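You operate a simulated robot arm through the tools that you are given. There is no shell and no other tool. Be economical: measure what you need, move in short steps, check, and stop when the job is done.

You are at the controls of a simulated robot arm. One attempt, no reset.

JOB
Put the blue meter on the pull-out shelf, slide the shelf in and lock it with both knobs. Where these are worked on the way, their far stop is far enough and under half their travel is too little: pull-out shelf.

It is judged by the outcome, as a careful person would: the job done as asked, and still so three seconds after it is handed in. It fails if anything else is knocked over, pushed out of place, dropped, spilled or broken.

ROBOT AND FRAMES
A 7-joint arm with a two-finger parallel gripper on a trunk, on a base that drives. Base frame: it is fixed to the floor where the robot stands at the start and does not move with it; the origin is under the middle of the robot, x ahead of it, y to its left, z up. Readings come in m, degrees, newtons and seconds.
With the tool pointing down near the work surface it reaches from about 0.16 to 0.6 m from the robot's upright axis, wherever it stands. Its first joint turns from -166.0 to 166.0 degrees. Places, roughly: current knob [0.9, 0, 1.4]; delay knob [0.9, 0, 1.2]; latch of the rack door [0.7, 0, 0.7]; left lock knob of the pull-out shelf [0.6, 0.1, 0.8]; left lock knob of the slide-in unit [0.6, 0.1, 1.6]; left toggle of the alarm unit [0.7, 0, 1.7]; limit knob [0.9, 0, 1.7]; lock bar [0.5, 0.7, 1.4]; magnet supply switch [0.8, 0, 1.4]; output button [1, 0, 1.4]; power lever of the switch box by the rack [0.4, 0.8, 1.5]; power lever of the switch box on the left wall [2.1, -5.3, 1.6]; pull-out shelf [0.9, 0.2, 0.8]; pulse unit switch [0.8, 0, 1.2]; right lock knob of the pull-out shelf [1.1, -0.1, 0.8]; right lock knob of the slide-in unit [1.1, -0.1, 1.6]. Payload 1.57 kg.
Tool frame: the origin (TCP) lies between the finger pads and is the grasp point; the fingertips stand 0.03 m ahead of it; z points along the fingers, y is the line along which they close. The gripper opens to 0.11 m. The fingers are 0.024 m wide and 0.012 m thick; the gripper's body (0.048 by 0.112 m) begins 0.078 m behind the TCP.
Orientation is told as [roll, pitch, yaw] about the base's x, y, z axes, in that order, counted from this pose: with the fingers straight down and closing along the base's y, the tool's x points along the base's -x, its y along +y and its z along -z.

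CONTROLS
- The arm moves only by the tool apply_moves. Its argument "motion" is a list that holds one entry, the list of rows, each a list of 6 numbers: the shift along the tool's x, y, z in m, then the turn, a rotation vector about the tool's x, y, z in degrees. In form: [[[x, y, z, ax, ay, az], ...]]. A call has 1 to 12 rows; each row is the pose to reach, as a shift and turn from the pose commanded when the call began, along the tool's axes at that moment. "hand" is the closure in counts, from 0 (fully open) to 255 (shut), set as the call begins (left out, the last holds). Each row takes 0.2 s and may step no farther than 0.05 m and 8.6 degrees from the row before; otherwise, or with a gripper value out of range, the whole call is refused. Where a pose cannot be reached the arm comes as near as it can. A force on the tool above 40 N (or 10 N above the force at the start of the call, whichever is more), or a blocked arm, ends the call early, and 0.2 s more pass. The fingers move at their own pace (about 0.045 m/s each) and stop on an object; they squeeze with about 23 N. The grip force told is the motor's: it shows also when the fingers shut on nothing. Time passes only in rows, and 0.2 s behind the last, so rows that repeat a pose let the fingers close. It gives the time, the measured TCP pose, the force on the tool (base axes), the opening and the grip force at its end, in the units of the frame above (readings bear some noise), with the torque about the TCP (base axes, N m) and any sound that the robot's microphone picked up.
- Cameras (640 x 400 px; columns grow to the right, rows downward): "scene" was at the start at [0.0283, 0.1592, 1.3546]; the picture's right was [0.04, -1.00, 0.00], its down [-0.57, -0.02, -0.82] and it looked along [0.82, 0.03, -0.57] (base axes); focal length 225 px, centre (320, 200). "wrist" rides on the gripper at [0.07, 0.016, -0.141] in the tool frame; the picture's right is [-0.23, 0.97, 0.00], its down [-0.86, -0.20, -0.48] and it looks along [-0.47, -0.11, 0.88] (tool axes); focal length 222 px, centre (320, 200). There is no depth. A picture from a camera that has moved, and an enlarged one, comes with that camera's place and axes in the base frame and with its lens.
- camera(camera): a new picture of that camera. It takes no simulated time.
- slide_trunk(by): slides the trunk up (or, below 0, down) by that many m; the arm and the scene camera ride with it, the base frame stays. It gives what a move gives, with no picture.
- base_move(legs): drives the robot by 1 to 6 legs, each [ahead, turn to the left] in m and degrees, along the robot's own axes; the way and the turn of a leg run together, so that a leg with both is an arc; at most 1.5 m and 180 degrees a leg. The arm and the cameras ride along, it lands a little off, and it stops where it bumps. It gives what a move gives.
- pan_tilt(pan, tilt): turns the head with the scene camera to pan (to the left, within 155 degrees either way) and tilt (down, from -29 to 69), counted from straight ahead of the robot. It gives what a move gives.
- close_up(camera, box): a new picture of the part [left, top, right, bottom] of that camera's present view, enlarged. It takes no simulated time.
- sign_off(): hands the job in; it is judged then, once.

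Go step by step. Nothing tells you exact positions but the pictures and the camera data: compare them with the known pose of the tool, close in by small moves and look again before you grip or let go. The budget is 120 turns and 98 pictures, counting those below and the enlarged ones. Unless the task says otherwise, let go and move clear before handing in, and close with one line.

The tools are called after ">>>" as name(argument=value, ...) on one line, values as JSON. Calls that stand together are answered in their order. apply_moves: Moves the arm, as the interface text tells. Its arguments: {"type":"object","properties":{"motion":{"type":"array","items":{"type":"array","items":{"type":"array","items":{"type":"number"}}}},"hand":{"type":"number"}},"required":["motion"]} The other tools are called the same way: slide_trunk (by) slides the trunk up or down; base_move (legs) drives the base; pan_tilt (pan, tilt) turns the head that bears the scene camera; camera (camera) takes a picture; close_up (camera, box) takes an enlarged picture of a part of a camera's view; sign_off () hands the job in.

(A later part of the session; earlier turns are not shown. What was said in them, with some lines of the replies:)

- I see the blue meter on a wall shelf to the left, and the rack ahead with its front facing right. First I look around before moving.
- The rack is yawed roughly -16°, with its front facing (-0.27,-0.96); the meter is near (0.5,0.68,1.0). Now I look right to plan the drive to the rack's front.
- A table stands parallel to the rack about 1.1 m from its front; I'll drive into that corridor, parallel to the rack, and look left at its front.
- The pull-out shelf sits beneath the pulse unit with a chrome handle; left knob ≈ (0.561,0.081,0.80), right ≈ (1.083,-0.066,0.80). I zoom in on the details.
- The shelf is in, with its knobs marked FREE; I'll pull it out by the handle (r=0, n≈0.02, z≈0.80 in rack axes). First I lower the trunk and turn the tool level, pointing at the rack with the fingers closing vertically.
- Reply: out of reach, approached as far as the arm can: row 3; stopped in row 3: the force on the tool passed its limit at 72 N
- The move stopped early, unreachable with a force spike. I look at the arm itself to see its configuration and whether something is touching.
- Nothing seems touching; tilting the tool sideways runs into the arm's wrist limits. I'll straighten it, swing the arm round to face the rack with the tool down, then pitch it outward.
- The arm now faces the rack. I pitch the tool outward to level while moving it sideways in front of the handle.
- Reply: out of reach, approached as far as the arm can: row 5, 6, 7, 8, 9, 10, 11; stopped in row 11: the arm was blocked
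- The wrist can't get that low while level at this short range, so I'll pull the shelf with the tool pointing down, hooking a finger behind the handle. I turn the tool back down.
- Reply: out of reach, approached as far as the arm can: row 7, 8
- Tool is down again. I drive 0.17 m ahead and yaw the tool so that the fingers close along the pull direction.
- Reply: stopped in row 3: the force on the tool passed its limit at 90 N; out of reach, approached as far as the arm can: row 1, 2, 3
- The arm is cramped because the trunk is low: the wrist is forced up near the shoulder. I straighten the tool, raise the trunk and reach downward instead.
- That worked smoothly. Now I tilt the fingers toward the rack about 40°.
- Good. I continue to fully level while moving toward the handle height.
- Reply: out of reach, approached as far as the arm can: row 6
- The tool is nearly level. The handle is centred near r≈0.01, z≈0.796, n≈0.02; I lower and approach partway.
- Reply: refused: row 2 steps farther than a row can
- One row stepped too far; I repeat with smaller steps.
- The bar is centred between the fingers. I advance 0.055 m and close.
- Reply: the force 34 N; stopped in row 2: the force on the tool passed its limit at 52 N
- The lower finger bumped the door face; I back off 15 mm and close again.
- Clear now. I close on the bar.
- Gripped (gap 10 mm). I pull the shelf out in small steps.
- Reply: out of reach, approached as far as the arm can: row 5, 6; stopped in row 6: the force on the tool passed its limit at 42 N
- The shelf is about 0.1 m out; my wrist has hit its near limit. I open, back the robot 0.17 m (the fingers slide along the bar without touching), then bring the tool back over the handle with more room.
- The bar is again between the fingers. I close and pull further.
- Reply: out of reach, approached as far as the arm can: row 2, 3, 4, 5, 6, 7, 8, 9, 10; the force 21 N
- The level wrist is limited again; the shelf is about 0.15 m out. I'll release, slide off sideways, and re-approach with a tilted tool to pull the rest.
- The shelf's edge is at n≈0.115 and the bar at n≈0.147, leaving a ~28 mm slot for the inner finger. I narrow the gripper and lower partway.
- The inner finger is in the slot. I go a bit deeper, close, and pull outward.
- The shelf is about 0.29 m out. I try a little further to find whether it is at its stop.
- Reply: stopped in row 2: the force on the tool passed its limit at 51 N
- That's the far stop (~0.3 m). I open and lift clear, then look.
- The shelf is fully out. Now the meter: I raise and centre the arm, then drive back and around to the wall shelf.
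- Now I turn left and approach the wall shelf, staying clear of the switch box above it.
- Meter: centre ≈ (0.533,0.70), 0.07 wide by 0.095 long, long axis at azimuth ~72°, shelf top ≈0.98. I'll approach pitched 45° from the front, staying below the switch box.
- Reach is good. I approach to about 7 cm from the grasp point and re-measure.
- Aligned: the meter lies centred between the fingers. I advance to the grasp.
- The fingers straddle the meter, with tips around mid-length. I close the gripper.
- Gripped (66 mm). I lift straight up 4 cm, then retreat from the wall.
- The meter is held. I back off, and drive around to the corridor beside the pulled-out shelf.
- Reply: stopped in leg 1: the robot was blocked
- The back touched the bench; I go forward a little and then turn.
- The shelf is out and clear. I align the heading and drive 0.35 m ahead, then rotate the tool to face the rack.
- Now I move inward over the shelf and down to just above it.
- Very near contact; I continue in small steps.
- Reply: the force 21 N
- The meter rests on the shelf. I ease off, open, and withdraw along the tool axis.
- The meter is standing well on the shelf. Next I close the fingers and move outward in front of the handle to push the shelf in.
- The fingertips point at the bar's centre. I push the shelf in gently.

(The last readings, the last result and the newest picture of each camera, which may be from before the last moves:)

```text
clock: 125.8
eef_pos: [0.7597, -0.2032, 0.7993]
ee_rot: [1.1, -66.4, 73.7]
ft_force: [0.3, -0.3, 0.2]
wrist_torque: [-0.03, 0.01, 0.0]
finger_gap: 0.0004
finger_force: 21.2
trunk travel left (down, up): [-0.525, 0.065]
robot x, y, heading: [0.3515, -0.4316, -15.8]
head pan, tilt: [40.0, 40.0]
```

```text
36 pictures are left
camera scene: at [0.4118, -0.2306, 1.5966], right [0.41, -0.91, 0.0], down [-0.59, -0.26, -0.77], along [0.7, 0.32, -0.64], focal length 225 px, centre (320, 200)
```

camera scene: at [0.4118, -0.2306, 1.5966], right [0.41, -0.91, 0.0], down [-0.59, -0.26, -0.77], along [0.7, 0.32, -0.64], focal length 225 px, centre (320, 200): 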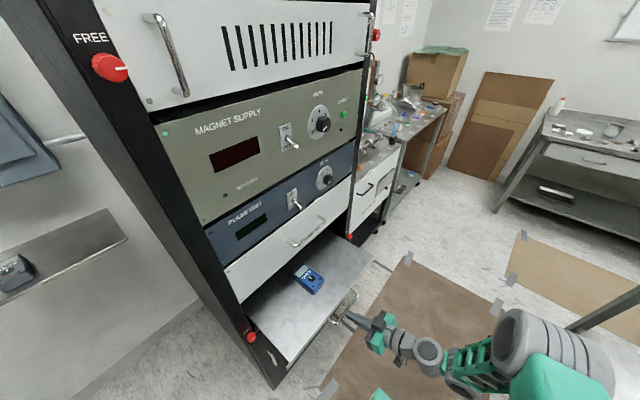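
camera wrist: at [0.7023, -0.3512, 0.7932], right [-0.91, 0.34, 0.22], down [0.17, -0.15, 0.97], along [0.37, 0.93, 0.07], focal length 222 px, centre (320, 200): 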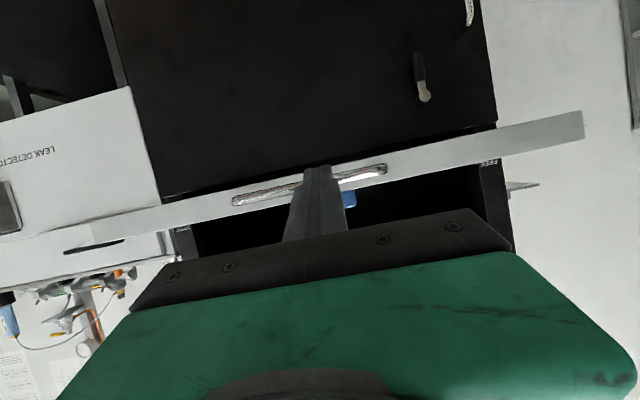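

Sliding smoothly with the meter steady. I continue to the end.

>>> apply_moves(motion=[[[-0.0056, 0, 0.0128, 0, 0, 0], [-0.0112, 0, 0.0256, 0, 0, 0], [-0.0168, 0, 0.0385, 0, 0, 0], [-0.0224, 0, 0.0513, 0, 0, 0], [-0.028, 0, 0.0641, 0, 0, 0], [-0.0336, 0, 0.0769, 0, 0, 0], [-0.0392, 0, 0.0898, 0, 0, 0], [-0.0448, 0, 0.1026, 0, 0, 0], [-0.0504, 0, 0.1154, 0, 0, 0], [-0.056, 0, 0.1282, 0, 0, 0], [-0.06, 0, 0.1374, 0, 0, 0]]])

>>> apply_moves(motion=[[[-0.004, 0, 0.0092, 0, 0, 0], [-0.008, 0, 0.0183, 0, 0, 0], [-0.012, 0, 0.0275, 0, 0, 0], [-0.014, 0, 0.0321, 0, 0, 0]]])

>>> camera(camera="scene")

```text
clock: 128.2
eef_pos: [0.7981, -0.0564, 0.7983]
ee_rot: [1.2, -66.5, 73.7]
ft_force: [-0.3, -0.3, -0.1]
wrist_torque: [0.02, 0.02, 0.01]
finger_gap: 0.0001
finger_force: 21.4
trunk travel left (down, up): [-0.525, 0.065]
robot x, y, heading: [0.3533, -0.4316, -15.7]
head pan, tilt: [40.0, 40.0]
```

```text
clock: 128.8
eef_pos: [0.8014, -0.047, 0.7984]
ee_rot: [2.1, -66.2, 72.6]
ft_force: [-13.3, -29.6, 19.4]
wrist_torque: [0.49, 0.06, -0.08]
finger_gap: 0.0
finger_force: 21.4
trunk travel left (down, up): [-0.525, 0.065]
robot x, y, heading: [0.3517, -0.4327, -15.9]
head pan, tilt: [40.0, 40.0]
stopped in row 3: the force on the tool passed its limit at 57 N (the readings are from after the stop); the commanded pose is now the measured one
```

```text
35 pictures are left
camera scene: at [0.4098, -0.2353, 1.5977], right [0.41, -0.91, 0.0], down [-0.59, -0.26, -0.77], along [0.7, 0.31, -0.64], focal length 225 px, centre (320, 200)
```

scene: 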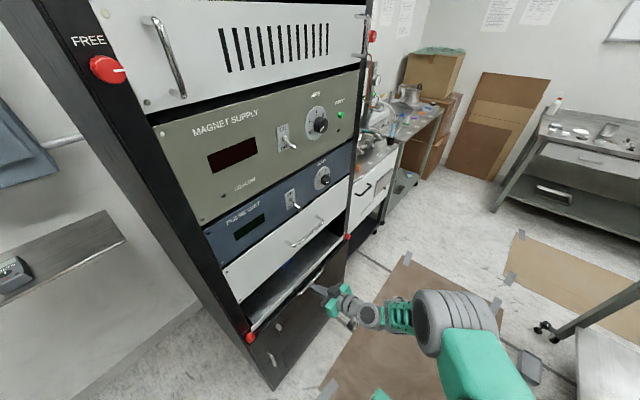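

The shelf is home (bar back at its starting depth). I retract a little and examine the lock knobs.

>>> apply_moves(motion=[[[0.016, 0, -0.0366, 0, 0, 0], [0.032, 0, -0.0733, 0, 0, 0], [0.048, 0, -0.11, 0, 0, 0]]], hand=0)

>>> close_up(camera="scene", box=[230, 315, 280, 355])

>>> camera(camera="wrist")

```text
clock: 129.6
eef_pos: [0.7682, -0.1601, 0.7945]
ee_rot: [1.6, -66.0, 73.0]
ft_force: [-0.3, 1.3, -0.3]
wrist_torque: [0.01, 0.02, -0.03]
finger_gap: 0.0679
finger_force: 0.0
trunk travel left (down, up): [-0.525, 0.065]
robot x, y, heading: [0.3479, -0.4319, -15.8]
head pan, tilt: [40.0, 40.0]
```

```text
10.00 times, centred on (255, 335) of scene
camera zoom: at [0.4125, -0.2309, 1.5966], right [0.41, -0.91, 0.0], down [-0.59, -0.26, -0.77], along [0.7, 0.31, -0.64], focal length 2251 px, centre (970, -1150)
```

zoom: 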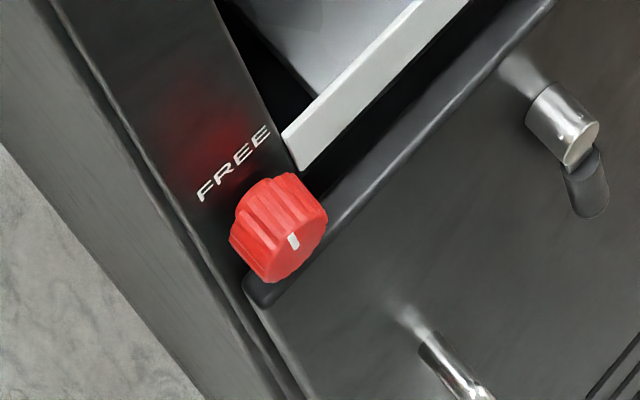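

```text
33 pictures are left
camera wrist: at [0.71, -0.3075, 0.7891], right [-0.91, 0.35, 0.22], down [0.18, -0.14, 0.97], along [0.37, 0.93, 0.07], focal length 222 px, centre (320, 200)
```

wrist: 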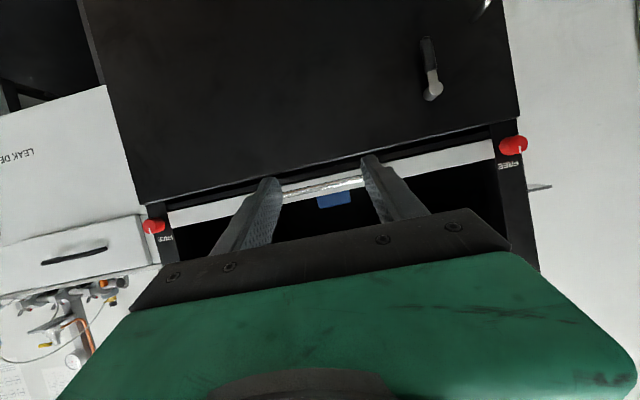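

>>> close_up(camera="wrist", box=[470, 90, 560, 200])

>>> close_up(camera="scene", box=[60, 20, 160, 100])

```text
3.64 times, centred on (515, 145) of wrist
camera zoom: at [0.71, -0.3075, 0.7891], right [-0.91, 0.35, 0.22], down [0.18, -0.14, 0.97], along [0.37, 0.93, 0.07], focal length 808 px, centre (-389, 400)
```

zoom: 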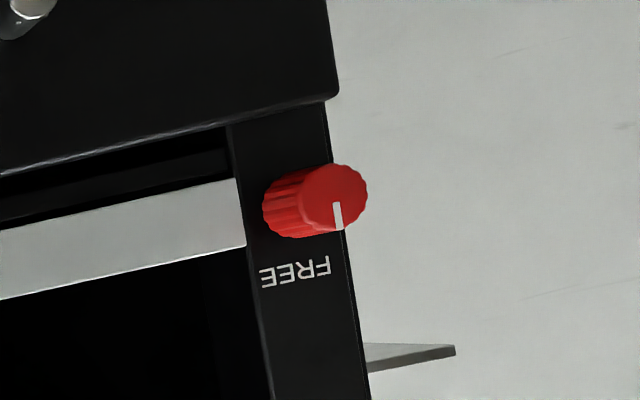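

```text
5.00 times, centred on (110, 60) of scene
camera zoom: at [0.4125, -0.2309, 1.5966], right [0.41, -0.91, 0.0], down [-0.59, -0.26, -0.77], along [0.7, 0.31, -0.64], focal length 1126 px, centre (1370, 900)
```

zoom: 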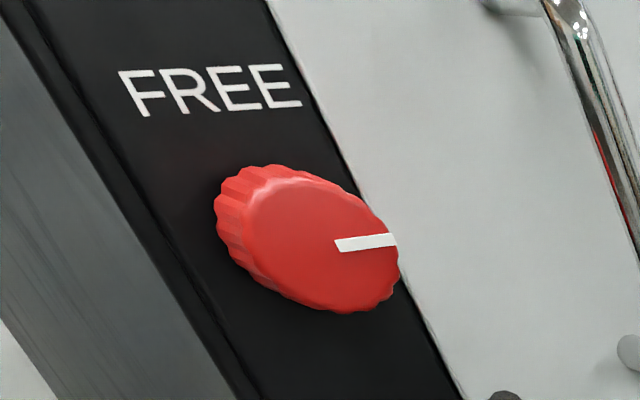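

The locked unit above shows the mark pointing right, so the left knob locks a quarter-turn clockwise. I check the right-hand reference knob, then back up to line up with the left knob.

>>> close_up(camera="scene", box=[350, 15, 400, 55])

>>> base_move(legs=[[-0.28, 0]])

>>> apply_moves(motion=[[[0, 0, 0, 0, -6, 0], [0, 0, 0, 0, -12, 0], [0, 0, 0, 0, -18, 0], [0, 0, 0, 0, -24, 0]]])

>>> camera(camera="wrist")

```text
10.00 times, centred on (375, 35) of scene
camera zoom: at [0.4125, -0.2309, 1.5966], right [0.41, -0.91, 0.0], down [-0.59, -0.26, -0.77], along [0.7, 0.31, -0.64], focal length 2251 px, centre (-230, 1850)
```

zoom: 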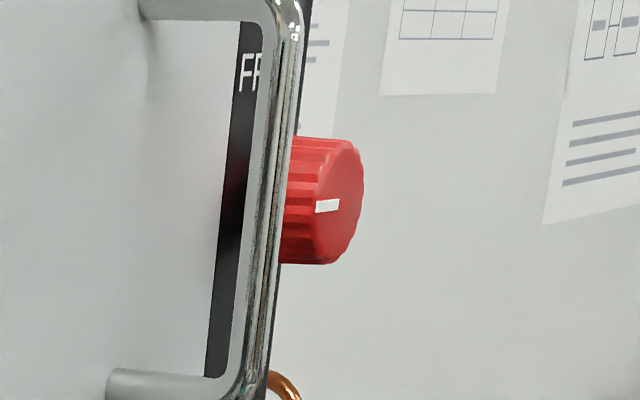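

```text
clock: 131.6
eef_pos: [0.5089, -0.0872, 0.7946]
ee_rot: [1.7, -66.1, 72.4]
ft_force: [-0.3, 0.1, -0.3]
wrist_torque: [0.02, 0.02, 0.0]
finger_gap: 0.1099
finger_force: 0.1
trunk travel left (down, up): [-0.525, 0.065]
robot x, y, heading: [0.0898, -0.3562, -16.2]
head pan, tilt: [40.0, 40.0]
```

```text
clock: 132.6
eef_pos: [0.5102, -0.0873, 0.7943]
ee_rot: [6.8, -84.1, 67.3]
ft_force: [-0.3, 0.4, 0.0]
wrist_torque: [0.02, 0.03, 0.01]
finger_gap: 0.11
finger_force: 0.1
out of reach, approached as far as the arm can: row 4
trunk travel left (down, up): [-0.525, 0.065]
robot x, y, heading: [0.0879, -0.3578, -16.6]
head pan, tilt: [40.0, 40.0]
```

```text
29 pictures are left
camera wrist: at [0.4527, -0.2249, 0.7407], right [-0.93, 0.29, 0.24], down [0.1, -0.43, 0.9], along [0.36, 0.85, 0.37], focal length 222 px, centre (320, 200)
```

wrist: 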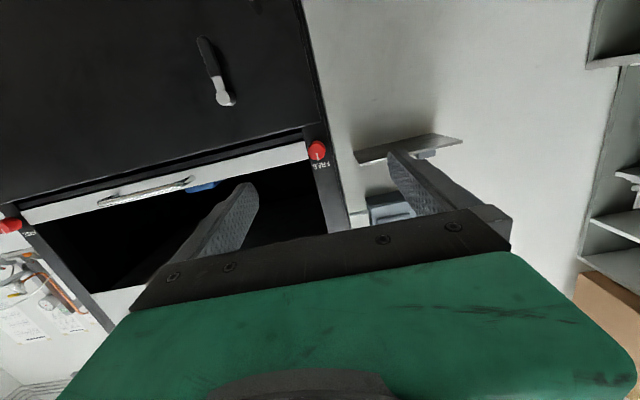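

The upper right knob's mark points left, so the right one likely locks counter-clockwise. I level out and come closer to the left knob.

>>> apply_moves(motion=[[[-0.004, -0.003, 0.027, 0, -2, 0], [-0.007, -0.006, 0.054, 0, -4, 0], [-0.011, -0.0086, 0.079, 0, -5.9, 0]]])

>>> camera(camera="wrist")

>>> close_up(camera="scene", box=[320, 200, 480, 300])

```text
clock: 133.3
eef_pos: [0.5399, -0.0121, 0.7976]
ee_rot: [89.0, -89.3, -15.0]
ft_force: [-1.0, 0.3, 0.4]
wrist_torque: [-0.01, 0.01, -0.01]
finger_gap: 0.1101
finger_force: 0.0
trunk travel left (down, up): [-0.525, 0.065]
robot x, y, heading: [0.089, -0.3558, -16.3]
head pan, tilt: [40.0, 40.0]
```

```text
28 pictures are left
camera wrist: at [0.4845, -0.1444, 0.7294], right [-0.93, 0.27, 0.24], down [0.07, -0.52, 0.85], along [0.35, 0.81, 0.46], focal length 222 px, centre (320, 200)
```

wrist: 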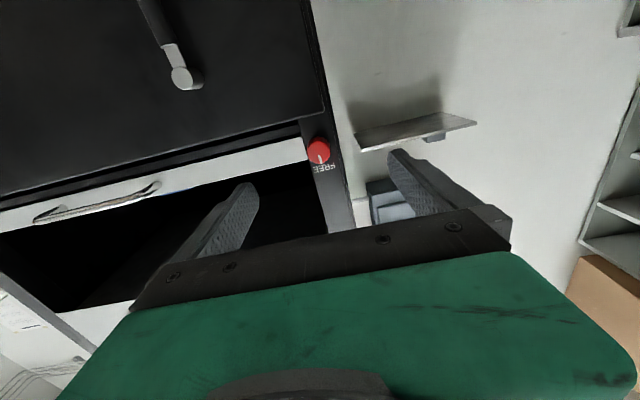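

```text
4.00 times, centred on (400, 250) of scene
camera zoom: at [0.1532, -0.1558, 1.5966], right [0.4, -0.92, 0.0], down [-0.59, -0.26, -0.77], along [0.7, 0.31, -0.64], focal length 900 px, centre (0, 0)
```

zoom: 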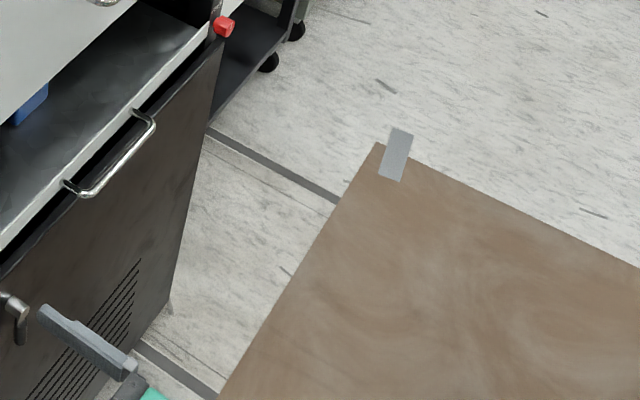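

Aligned within a few mm; the knob is ~4 mm below the tool axis. I narrow the fingers and approach so the tips just overlap the knob in front of the door face.

>>> apply_moves(motion=[[[0.004, 0, 0.015, 0, 0, 0], [0.004, 0, 0.03, 0, 0, 0], [0.004, 0, 0.045, 0, 0, 0], [0.004, 0, 0.055, 0, 0, 0], [0.004, 0, 0.061, 0, 0, 0]]], hand=130)

>>> close_up(camera="wrist", box=[220, 60, 420, 220])

```text
clock: 134.6
eef_pos: [0.5574, 0.0464, 0.7934]
ee_rot: [86.3, -89.3, -12.4]
ft_force: [-0.2, 0.1, 0.3]
wrist_torque: [0.02, -0.01, 0.0]
finger_gap: 0.054
finger_force: 0.0
trunk travel left (down, up): [-0.525, 0.065]
robot x, y, heading: [0.0889, -0.3598, -16.4]
head pan, tilt: [40.0, 40.0]
```

```text
2.50 times, centred on (320, 140) of wrist
camera zoom: at [0.5015, -0.0857, 0.7247], right [-0.93, 0.27, 0.24], down [0.07, -0.52, 0.85], along [0.35, 0.81, 0.46], focal length 555 px, centre (320, 350)
```

zoom: 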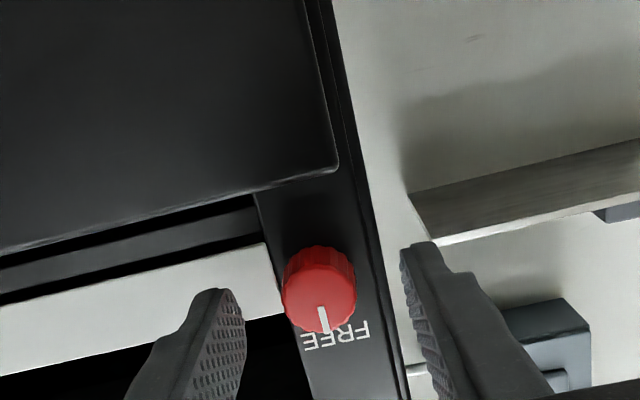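

The door's edge is well below the knob, so I can go 10 mm deeper. I advance and close on the knob.

>>> apply_moves(motion=[[[0, 0, 0.005, 0, 0, 0], [0, 0, 0.01, 0, 0, 0]]])

>>> apply_moves(motion=[[[0, 0, 0, 0, 0, 0], [0, 0, 0, 0, 0, 0], [0, 0, 0, 0, 0, 0], [0, 0, 0, 0, 0, 0]]], hand=255)

>>> close_up(camera="wrist", box=[220, 60, 420, 220])

```text
clock: 135.2
eef_pos: [0.5598, 0.0566, 0.7925]
ee_rot: [85.3, -89.3, -11.2]
ft_force: [-0.1, -0.7, -0.6]
wrist_torque: [-0.03, 0.0, -0.01]
finger_gap: 0.0539
finger_force: 0.1
trunk travel left (down, up): [-0.525, 0.065]
robot x, y, heading: [0.0905, -0.3579, -16.6]
head pan, tilt: [40.0, 40.0]
```

```text
clock: 136.2
eef_pos: [0.5603, 0.0561, 0.793]
ee_rot: [86.3, -89.3, -12.4]
ft_force: [7.3, 0.2, -0.3]
wrist_torque: [-0.18, 0.04, 0.1]
finger_gap: 0.0257
finger_force: 35.1
trunk travel left (down, up): [-0.525, 0.065]
robot x, y, heading: [0.0916, -0.3552, -16.5]
head pan, tilt: [40.0, 40.0]
```

```text
2.50 times, centred on (320, 140) of wrist
camera zoom: at [0.5046, -0.0761, 0.724], right [-0.93, 0.27, 0.24], down [0.07, -0.52, 0.85], along [0.35, 0.81, 0.46], focal length 555 px, centre (320, 350)
```

zoom: 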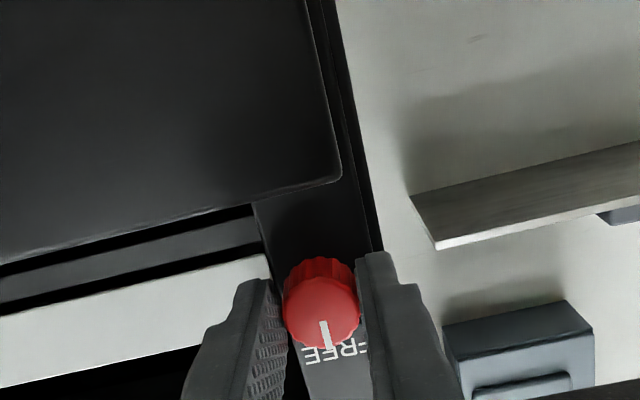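

Gripped (26 mm). I turn it clockwise (+z) in steps.

>>> apply_moves(motion=[[[0, 0, 0, 0, 0, 7.5], [0, 0, 0, 0, 0, 15], [0, 0, 0, 0, 0, 22.5], [0, 0, 0, 0, 0, 30], [0, 0, 0, 0, 0, 37.5], [0, 0, 0, 0, 0, 45]]])

>>> camera(camera="wrist")

```text
clock: 137.6
eef_pos: [0.5604, 0.056, 0.7927]
ee_rot: [90.0, -44.1, -15.9]
ft_force: [7.7, 5.1, 1.3]
wrist_torque: [-0.19, 0.05, 0.64]
finger_gap: 0.0256
finger_force: 36.8
trunk travel left (down, up): [-0.525, 0.065]
robot x, y, heading: [0.0869, -0.3577, -16.7]
head pan, tilt: [40.0, 40.0]
```

```text
24 pictures are left
camera wrist: at [0.4613, -0.0637, 0.7569], right [-0.5, 0.14, 0.86], down [0.59, -0.67, 0.45], along [0.64, 0.73, 0.25], focal length 222 px, centre (320, 200)
```

wrist: 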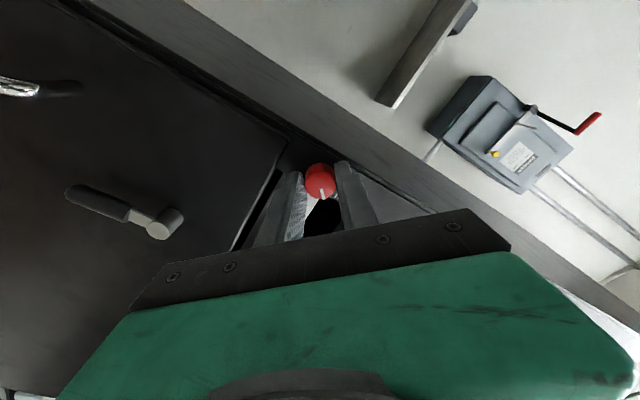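

The mark stays fixed relative to the fingers, so the knob is turning. I continue another ~45°, until it stops.

>>> apply_moves(motion=[[[0, 0, 0, 0, 0, 7.5], [0, 0, 0, 0, 0, 15], [0, 0, 0, 0, 0, 22.5], [0, 0, 0, 0, 0, 30], [0, 0, 0, 0, 0, 37.5], [0, 0, 0, 0, 0, 45], [0, 0, 0, 0, 0, 49]]])

>>> close_up(camera="wrist", box=[220, 60, 420, 220])

```text
clock: 139.2
eef_pos: [0.5585, 0.0562, 0.7944]
ee_rot: [90.1, 4.9, -15.9]
ft_force: [-2.7, 3.8, 16.2]
wrist_torque: [0.0, -0.38, -0.01]
finger_gap: 0.0257
finger_force: 37.0
trunk travel left (down, up): [-0.525, 0.065]
robot x, y, heading: [0.0884, -0.3563, -16.6]
head pan, tilt: [40.0, 40.0]
```

```text
2.50 times, centred on (320, 140) of wrist
camera zoom: at [0.4538, -0.0617, 0.8167], right [0.3, -0.09, 0.95], down [0.67, -0.69, -0.27], along [0.68, 0.72, -0.15], focal length 555 px, centre (320, 350)
```

zoom: 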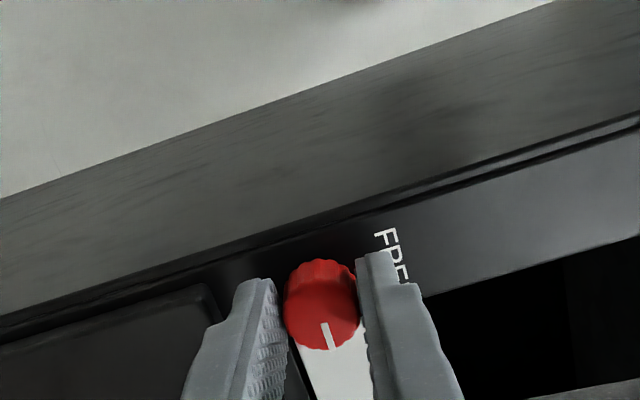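

The mark now points right. I nudge a bit further to feel for the stop.

>>> apply_moves(motion=[[[0, 0, 0, 0, 0, 4], [0, 0, 0, 0, 0, 8]]])

>>> close_up(camera="wrist", box=[220, 60, 420, 220])

```text
clock: 139.8
eef_pos: [0.5587, 0.0559, 0.7945]
ee_rot: [90.1, 12.7, -16.1]
ft_force: [-3.5, 4.1, 18.5]
wrist_torque: [0.18, -0.58, 0.15]
finger_gap: 0.0253
finger_force: 36.5
trunk travel left (down, up): [-0.525, 0.065]
robot x, y, heading: [0.0873, -0.3552, -16.4]
head pan, tilt: [40.0, 40.0]
```

```text
2.50 times, centred on (320, 140) of wrist
camera zoom: at [0.4578, -0.0629, 0.8263], right [0.42, -0.12, 0.9], down [0.63, -0.68, -0.38], along [0.66, 0.73, -0.21], focal length 555 px, centre (320, 350)
```

zoom: 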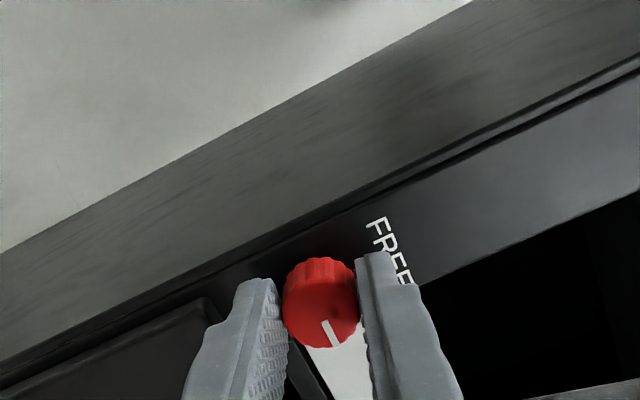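

The knob now lags behind the fingers, so it is at its stop: locked. I open slightly and retract.

>>> apply_moves(motion=[[[0, 0, 0, 0, 0, 0], [0, 0, 0, 0, 0, 0]]], hand=168)

>>> apply_moves(motion=[[[0, 0, -0.02, 0, 0, 0], [0, 0, -0.04, 0, 0, 0], [0, 0, -0.06, 0, 0, 0], [0, 0, -0.08, 0, 0, 0]]])

>>> close_up(camera="wrist", box=[220, 60, 420, 220])

```text
clock: 140.3
eef_pos: [0.5603, 0.0554, 0.7923]
ee_rot: [89.9, 12.7, -16.0]
ft_force: [0.0, -0.9, 0.4]
wrist_torque: [0.0, 0.01, 0.0]
finger_gap: 0.0373
finger_force: 0.0
trunk travel left (down, up): [-0.525, 0.065]
robot x, y, heading: [0.0868, -0.3562, -16.6]
head pan, tilt: [40.0, 40.0]
```

```text
clock: 141.3
eef_pos: [0.5369, -0.0213, 0.7913]
ee_rot: [89.9, 12.8, -15.9]
ft_force: [0.7, 0.1, -0.7]
wrist_torque: [0.03, -0.01, -0.01]
finger_gap: 0.0374
finger_force: 0.0
trunk travel left (down, up): [-0.525, 0.065]
robot x, y, heading: [0.0882, -0.357, -16.0]
head pan, tilt: [40.0, 40.0]
```

```text
2.50 times, centred on (320, 140) of wrist
camera zoom: at [0.4362, -0.1402, 0.8241], right [0.42, -0.12, 0.9], down [0.63, -0.68, -0.38], along [0.66, 0.72, -0.21], focal length 555 px, centre (320, 350)
```

zoom: 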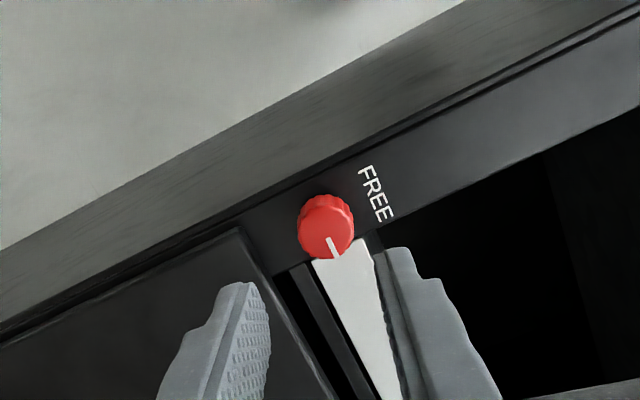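

The left knob's mark points to the shelf: locked. Now I back the tool out and drive 0.535 m ahead for the right knob.

>>> apply_moves(motion=[[[0, 0, -0.03, 0, 0, 0], [0, 0, -0.06, 0, 0, 0]]])

>>> base_move(legs=[[0.535, 0.4]])

>>> camera(camera="wrist")

>>> camera(camera="scene")

```text
clock: 141.9
eef_pos: [0.5267, -0.0575, 0.7937]
ee_rot: [89.5, 12.7, -16.2]
ft_force: [0.8, -0.7, 0.0]
wrist_torque: [0.0, 0.0, -0.05]
finger_gap: 0.0373
finger_force: 0.0
out of reach, approached as far as the arm can: row 2
trunk travel left (down, up): [-0.525, 0.065]
robot x, y, heading: [0.0907, -0.3566, -16.5]
head pan, tilt: [40.0, 40.0]
```

```text
clock: 145.1
eef_pos: [1.0402, -0.207, 0.7943]
ee_rot: [89.5, 12.7, -16.1]
ft_force: [0.6, -0.9, 0.4]
wrist_torque: [-0.01, 0.04, -0.01]
finger_gap: 0.0374
finger_force: 0.0
trunk travel left (down, up): [-0.525, 0.065]
robot x, y, heading: [0.6051, -0.5036, -16.3]
head pan, tilt: [40.0, 40.0]
```

```text
20 pictures are left
camera wrist: at [0.9385, -0.3262, 0.827], right [0.42, -0.11, 0.9], down [0.63, -0.68, -0.38], along [0.66, 0.72, -0.22], focal length 222 px, centre (320, 200)
```

wrist: 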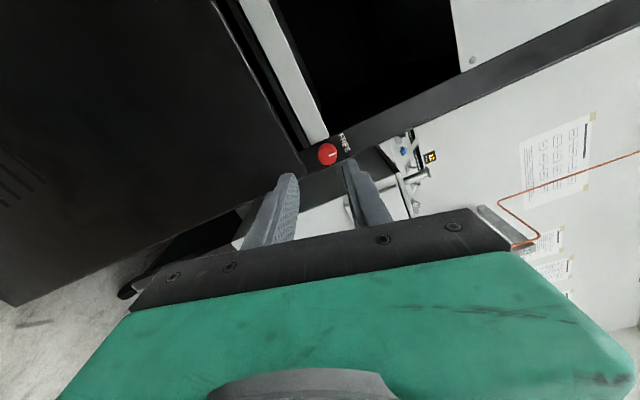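

```text
19 pictures are left
camera scene: at [0.6661, -0.3065, 1.5966], right [0.4, -0.92, 0.0], down [-0.59, -0.26, -0.77], along [0.7, 0.31, -0.64], focal length 225 px, centre (320, 200)
```

scene: 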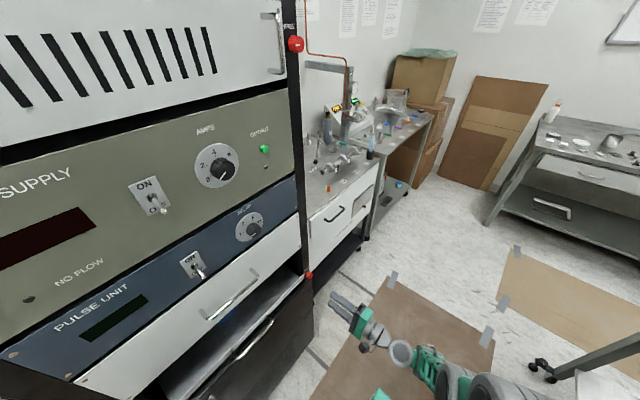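

The right knob is ~16 mm further right than the tool axis (r≈0.285). I correct and approach partway.

>>> apply_moves(motion=[[[-0.008, 0.002, 0.025, 0, 0, 0], [-0.0156, 0.0035, 0.05, 0, 0, 0], [-0.0156, 0.0035, 0.075, 0, 0, 0]]], hand=160)

>>> close_up(camera="wrist", box=[220, 60, 420, 220])

```text
clock: 145.8
eef_pos: [1.0758, -0.1405, 0.7936]
ee_rot: [89.4, 12.6, -16.1]
ft_force: [0.5, -0.3, -0.6]
wrist_torque: [-0.01, 0.0, -0.03]
finger_gap: 0.0409
finger_force: 0.0
trunk travel left (down, up): [-0.525, 0.065]
robot x, y, heading: [0.6018, -0.5061, -16.4]
head pan, tilt: [40.0, 40.0]
```

```text
2.50 times, centred on (320, 140) of wrist
camera zoom: at [0.9748, -0.2593, 0.8269], right [0.42, -0.11, 0.9], down [0.63, -0.68, -0.38], along [0.66, 0.72, -0.22], focal length 555 px, centre (320, 350)
```

zoom: 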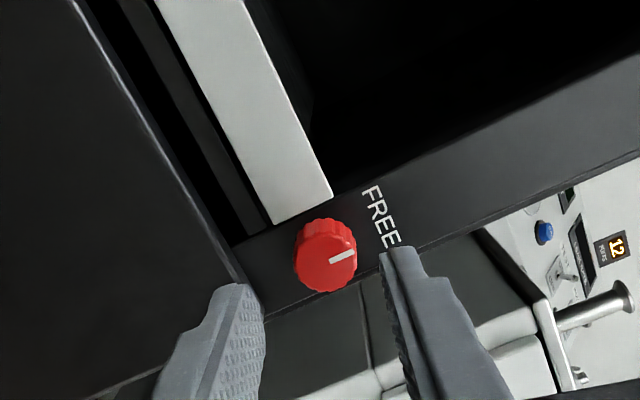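

Nearly on axis (3 mm low). I correct, advance the remaining 50 mm, and close on the knob.

>>> apply_moves(motion=[[[0, 0.003, 0.015, 0, 0, 0], [0, 0.003, 0.03, 0, 0, 0], [0, 0.003, 0.042, 0, 0, 0], [0, 0.003, 0.05, 0, 0, 0]]], hand=168)

>>> close_up(camera="wrist", box=[220, 60, 420, 220])

```text
clock: 146.8
eef_pos: [1.0906, -0.0917, 0.7949]
ee_rot: [89.5, 12.8, -16.0]
ft_force: [0.0, -0.1, 0.0]
wrist_torque: [0.0, 0.01, -0.03]
finger_gap: 0.0374
finger_force: 0.1
trunk travel left (down, up): [-0.525, 0.065]
robot x, y, heading: [0.5992, -0.5092, -16.2]
head pan, tilt: [40.0, 40.0]
```

```text
2.50 times, centred on (320, 140) of wrist
camera zoom: at [0.9889, -0.2098, 0.8287], right [0.42, -0.11, 0.9], down [0.63, -0.68, -0.38], along [0.66, 0.72, -0.22], focal length 555 px, centre (320, 350)
```

zoom: 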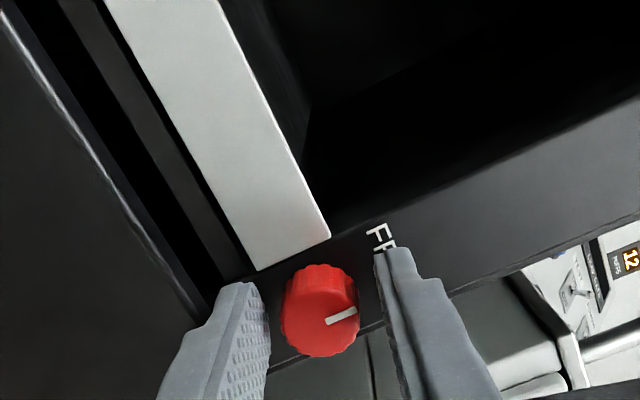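

Centred. I close, then turn counter-clockwise in two stages, checking after the first.

>>> apply_moves(motion=[[[0, 0, 0, 0, 0, 0], [0, 0, 0, 0, 0, 0], [0, 0, 0, 0, 0, 0]]], hand=255)

>>> apply_moves(motion=[[[0, 0, 0, 0, 0, -7.5], [0, 0, 0, 0, 0, -15], [0, 0, 0, 0, 0, -22.5], [0, 0, 0, 0, 0, -30]]])

>>> close_up(camera="wrist", box=[220, 60, 420, 220])

```text
clock: 147.7
eef_pos: [1.0898, -0.0901, 0.7933]
ee_rot: [89.4, 12.7, -16.0]
ft_force: [-0.1, 1.9, -4.8]
wrist_torque: [0.41, -0.13, -0.32]
finger_gap: 0.0257
finger_force: 34.0
trunk travel left (down, up): [-0.525, 0.065]
robot x, y, heading: [0.603, -0.5095, -16.1]
head pan, tilt: [40.0, 40.0]
```

```text
clock: 148.7
eef_pos: [1.0905, -0.0911, 0.7931]
ee_rot: [89.3, -17.3, -15.8]
ft_force: [-0.4, 5.0, -12.8]
wrist_torque: [0.62, -0.14, -0.55]
finger_gap: 0.0253
finger_force: 36.9
trunk travel left (down, up): [-0.525, 0.065]
robot x, y, heading: [0.603, -0.5069, -16.4]
head pan, tilt: [40.0, 40.0]
```

```text
2.50 times, centred on (320, 140) of wrist
camera zoom: at [0.9821, -0.2084, 0.7908], right [-0.07, 0.03, 1.0], down [0.71, -0.7, 0.07], along [0.7, 0.71, 0.02], focal length 555 px, centre (320, 350)
```

zoom: 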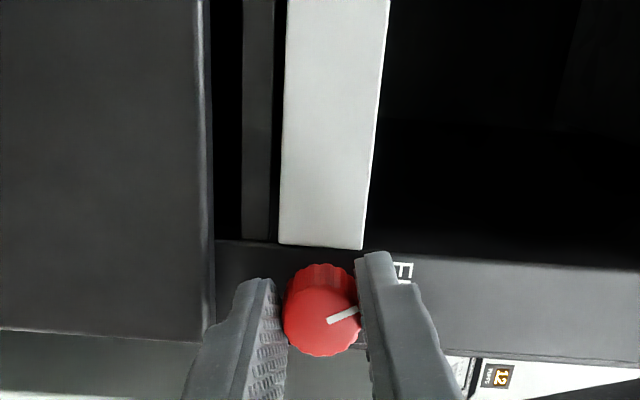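

It turns with the fingers. I continue counter-clockwise toward its stop.

>>> apply_moves(motion=[[[0, 0, 0, 0, 0, -7.5], [0, 0, 0, 0, 0, -15], [0, 0, 0, 0, 0, -22.5], [0, 0, 0, 0, 0, -30], [0, 0, 0, 0, 0, -37.5], [0, 0, 0, 0, 0, -45], [0, 0, 0, 0, 0, -52.5], [0, 0, 0, 0, 0, -60], [0, 0, 0, 0, 0, -66]]])

>>> close_up(camera="wrist", box=[220, 60, 420, 220])

```text
clock: 150.7
eef_pos: [1.0922, -0.0922, 0.7922]
ee_rot: [83.6, -83.4, -9.8]
ft_force: [6.4, -5.5, -25.0]
wrist_torque: [-0.78, 0.58, 0.15]
finger_gap: 0.0258
finger_force: 36.9
trunk travel left (down, up): [-0.525, 0.065]
robot x, y, heading: [0.6018, -0.5039, -16.1]
head pan, tilt: [40.0, 40.0]
```

```text
2.50 times, centred on (320, 140) of wrist
camera zoom: at [1.0291, -0.2227, 0.7285], right [-0.9, 0.27, 0.34], down [0.15, -0.53, 0.83], along [0.4, 0.8, 0.44], focal length 555 px, centre (320, 350)
```

zoom: 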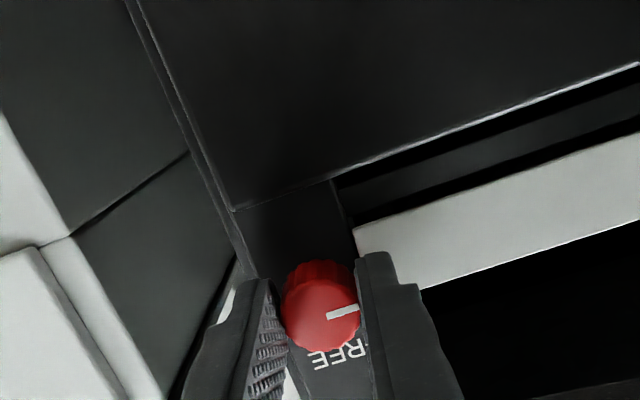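

The mark now points left toward the shelf with a slight lag, i.e. at its stop. I open and retract.

>>> apply_moves(motion=[[[0, 0, 0, 0, 0, 0], [0, 0, 0, 0, 0, 0]]], hand=160)

>>> apply_moves(motion=[[[0, 0, -0.02, 0, 0, 0], [0, 0, -0.04, 0, 0, 0], [0, 0, -0.06, 0, 0, 0], [0, 0, -0.09, 0, 0, 0], [0, 0, -0.12, 0, 0, 0]]])

>>> camera(camera="wrist")

>>> close_up(camera="wrist", box=[240, 80, 400, 200])

```text
clock: 151.2
eef_pos: [1.0909, -0.0914, 0.7971]
ee_rot: [86.6, -83.3, -12.6]
ft_force: [0.1, 0.4, 0.1]
wrist_torque: [-0.01, 0.01, 0.01]
finger_gap: 0.041
finger_force: 0.1
trunk travel left (down, up): [-0.525, 0.065]
robot x, y, heading: [0.6019, -0.5073, -16.3]
head pan, tilt: [40.0, 40.0]
```

```text
clock: 152.4
eef_pos: [1.0563, -0.2085, 0.798]
ee_rot: [85.7, -83.2, -11.8]
ft_force: [0.5, 0.0, -0.1]
wrist_torque: [0.02, -0.03, 0.0]
finger_gap: 0.0411
finger_force: 0.1
trunk travel left (down, up): [-0.525, 0.065]
robot x, y, heading: [0.5986, -0.5093, -16.3]
head pan, tilt: [40.0, 40.0]
```

```text
14 pictures are left
camera wrist: at [0.9942, -0.3379, 0.7313], right [-0.9, 0.26, 0.34], down [0.16, -0.54, 0.83], along [0.4, 0.8, 0.44], focal length 222 px, centre (320, 200)
```

wrist: 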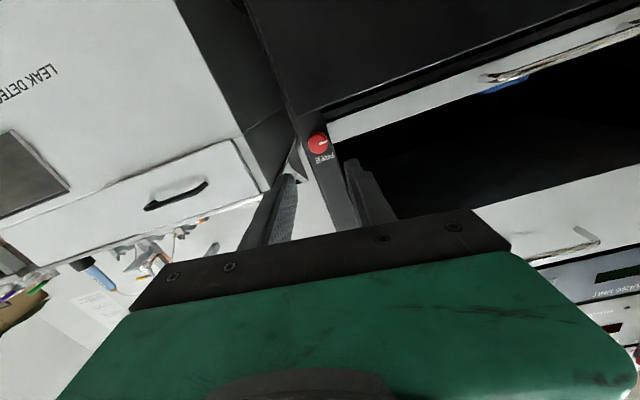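

```text
3.33 times, centred on (320, 140) of wrist
camera zoom: at [0.9942, -0.3379, 0.7313], right [-0.9, 0.26, 0.34], down [0.16, -0.54, 0.83], along [0.4, 0.8, 0.44], focal length 740 px, centre (320, 400)
```

zoom: 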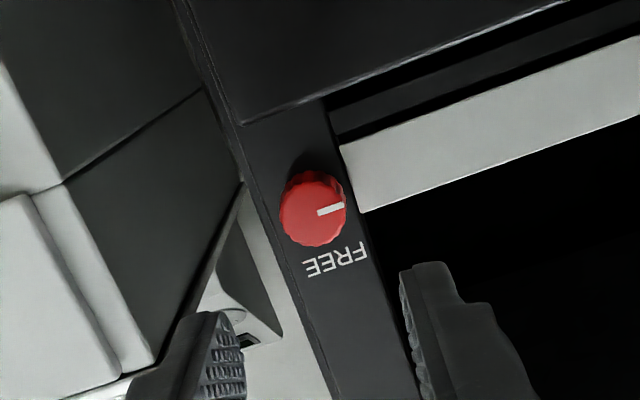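

Both marks point to the shelf. I pull back a bit and verify the whole scene.

>>> base_move(legs=[[-0.45, 0]])

>>> pan_tilt(pan=55, tilt=40)

>>> camera(camera="scene")

>>> close_up(camera="wrist", box=[0, 0, 640, 400])

```text
clock: 155.2
eef_pos: [0.6168, -0.0779, 0.7958]
ee_rot: [85.8, -83.3, -11.7]
ft_force: [-0.1, -0.3, -0.1]
wrist_torque: [0.01, -0.01, 0.03]
finger_gap: 0.041
finger_force: 0.0
trunk travel left (down, up): [-0.525, 0.065]
robot x, y, heading: [0.1643, -0.3766, -16.3]
head pan, tilt: [40.0, 40.0]
```

```text
clock: 156.0
eef_pos: [0.6167, -0.078, 0.7963]
ee_rot: [85.8, -83.3, -11.8]
ft_force: [0.9, 0.3, -0.3]
wrist_torque: [-0.03, -0.03, 0.01]
finger_gap: 0.0412
finger_force: 0.0
trunk travel left (down, up): [-0.525, 0.065]
robot x, y, heading: [0.1616, -0.3767, -16.3]
head pan, tilt: [55.0, 40.0]
```

```text
12 pictures are left
camera scene: at [0.2137, -0.1588, 1.5966], right [0.62, -0.78, 0.0], down [-0.5, -0.4, -0.77], along [0.6, 0.48, -0.64], focal length 225 px, centre (320, 200)
```

scene: 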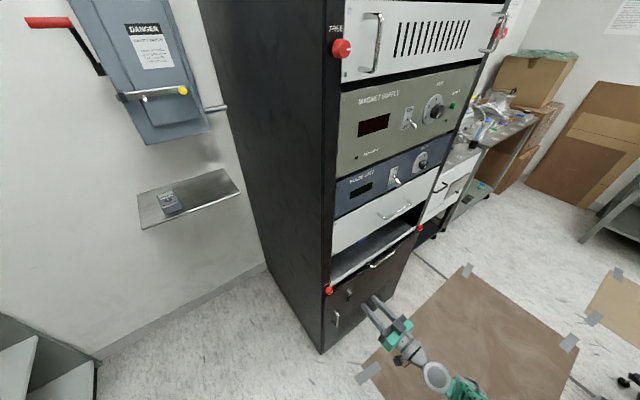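

```text
1.00 times, centred on (320, 200) of wrist (not enlarged: the box is as wide or as high as the picture)
camera zoom: at [0.5534, -0.2089, 0.7312], right [-0.9, 0.26, 0.34], down [0.16, -0.54, 0.83], along [0.4, 0.8, 0.44], focal length 222 px, centre (320, 200)
```

zoom: 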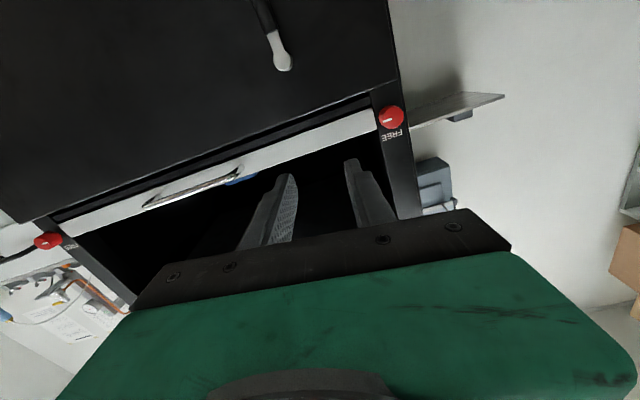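

Everything is in order: the meter is visible on the closed shelf, both knobs point to the shelf, the gripper is clear, and the other objects are undisturbed. I hand it in.

>>> sign_off()

```text
The job is handed in.
```

The blue meter is on the pull-out shelf, the shelf is pushed fully in, and both lock knobs are turned a quarter-turn to their stops.
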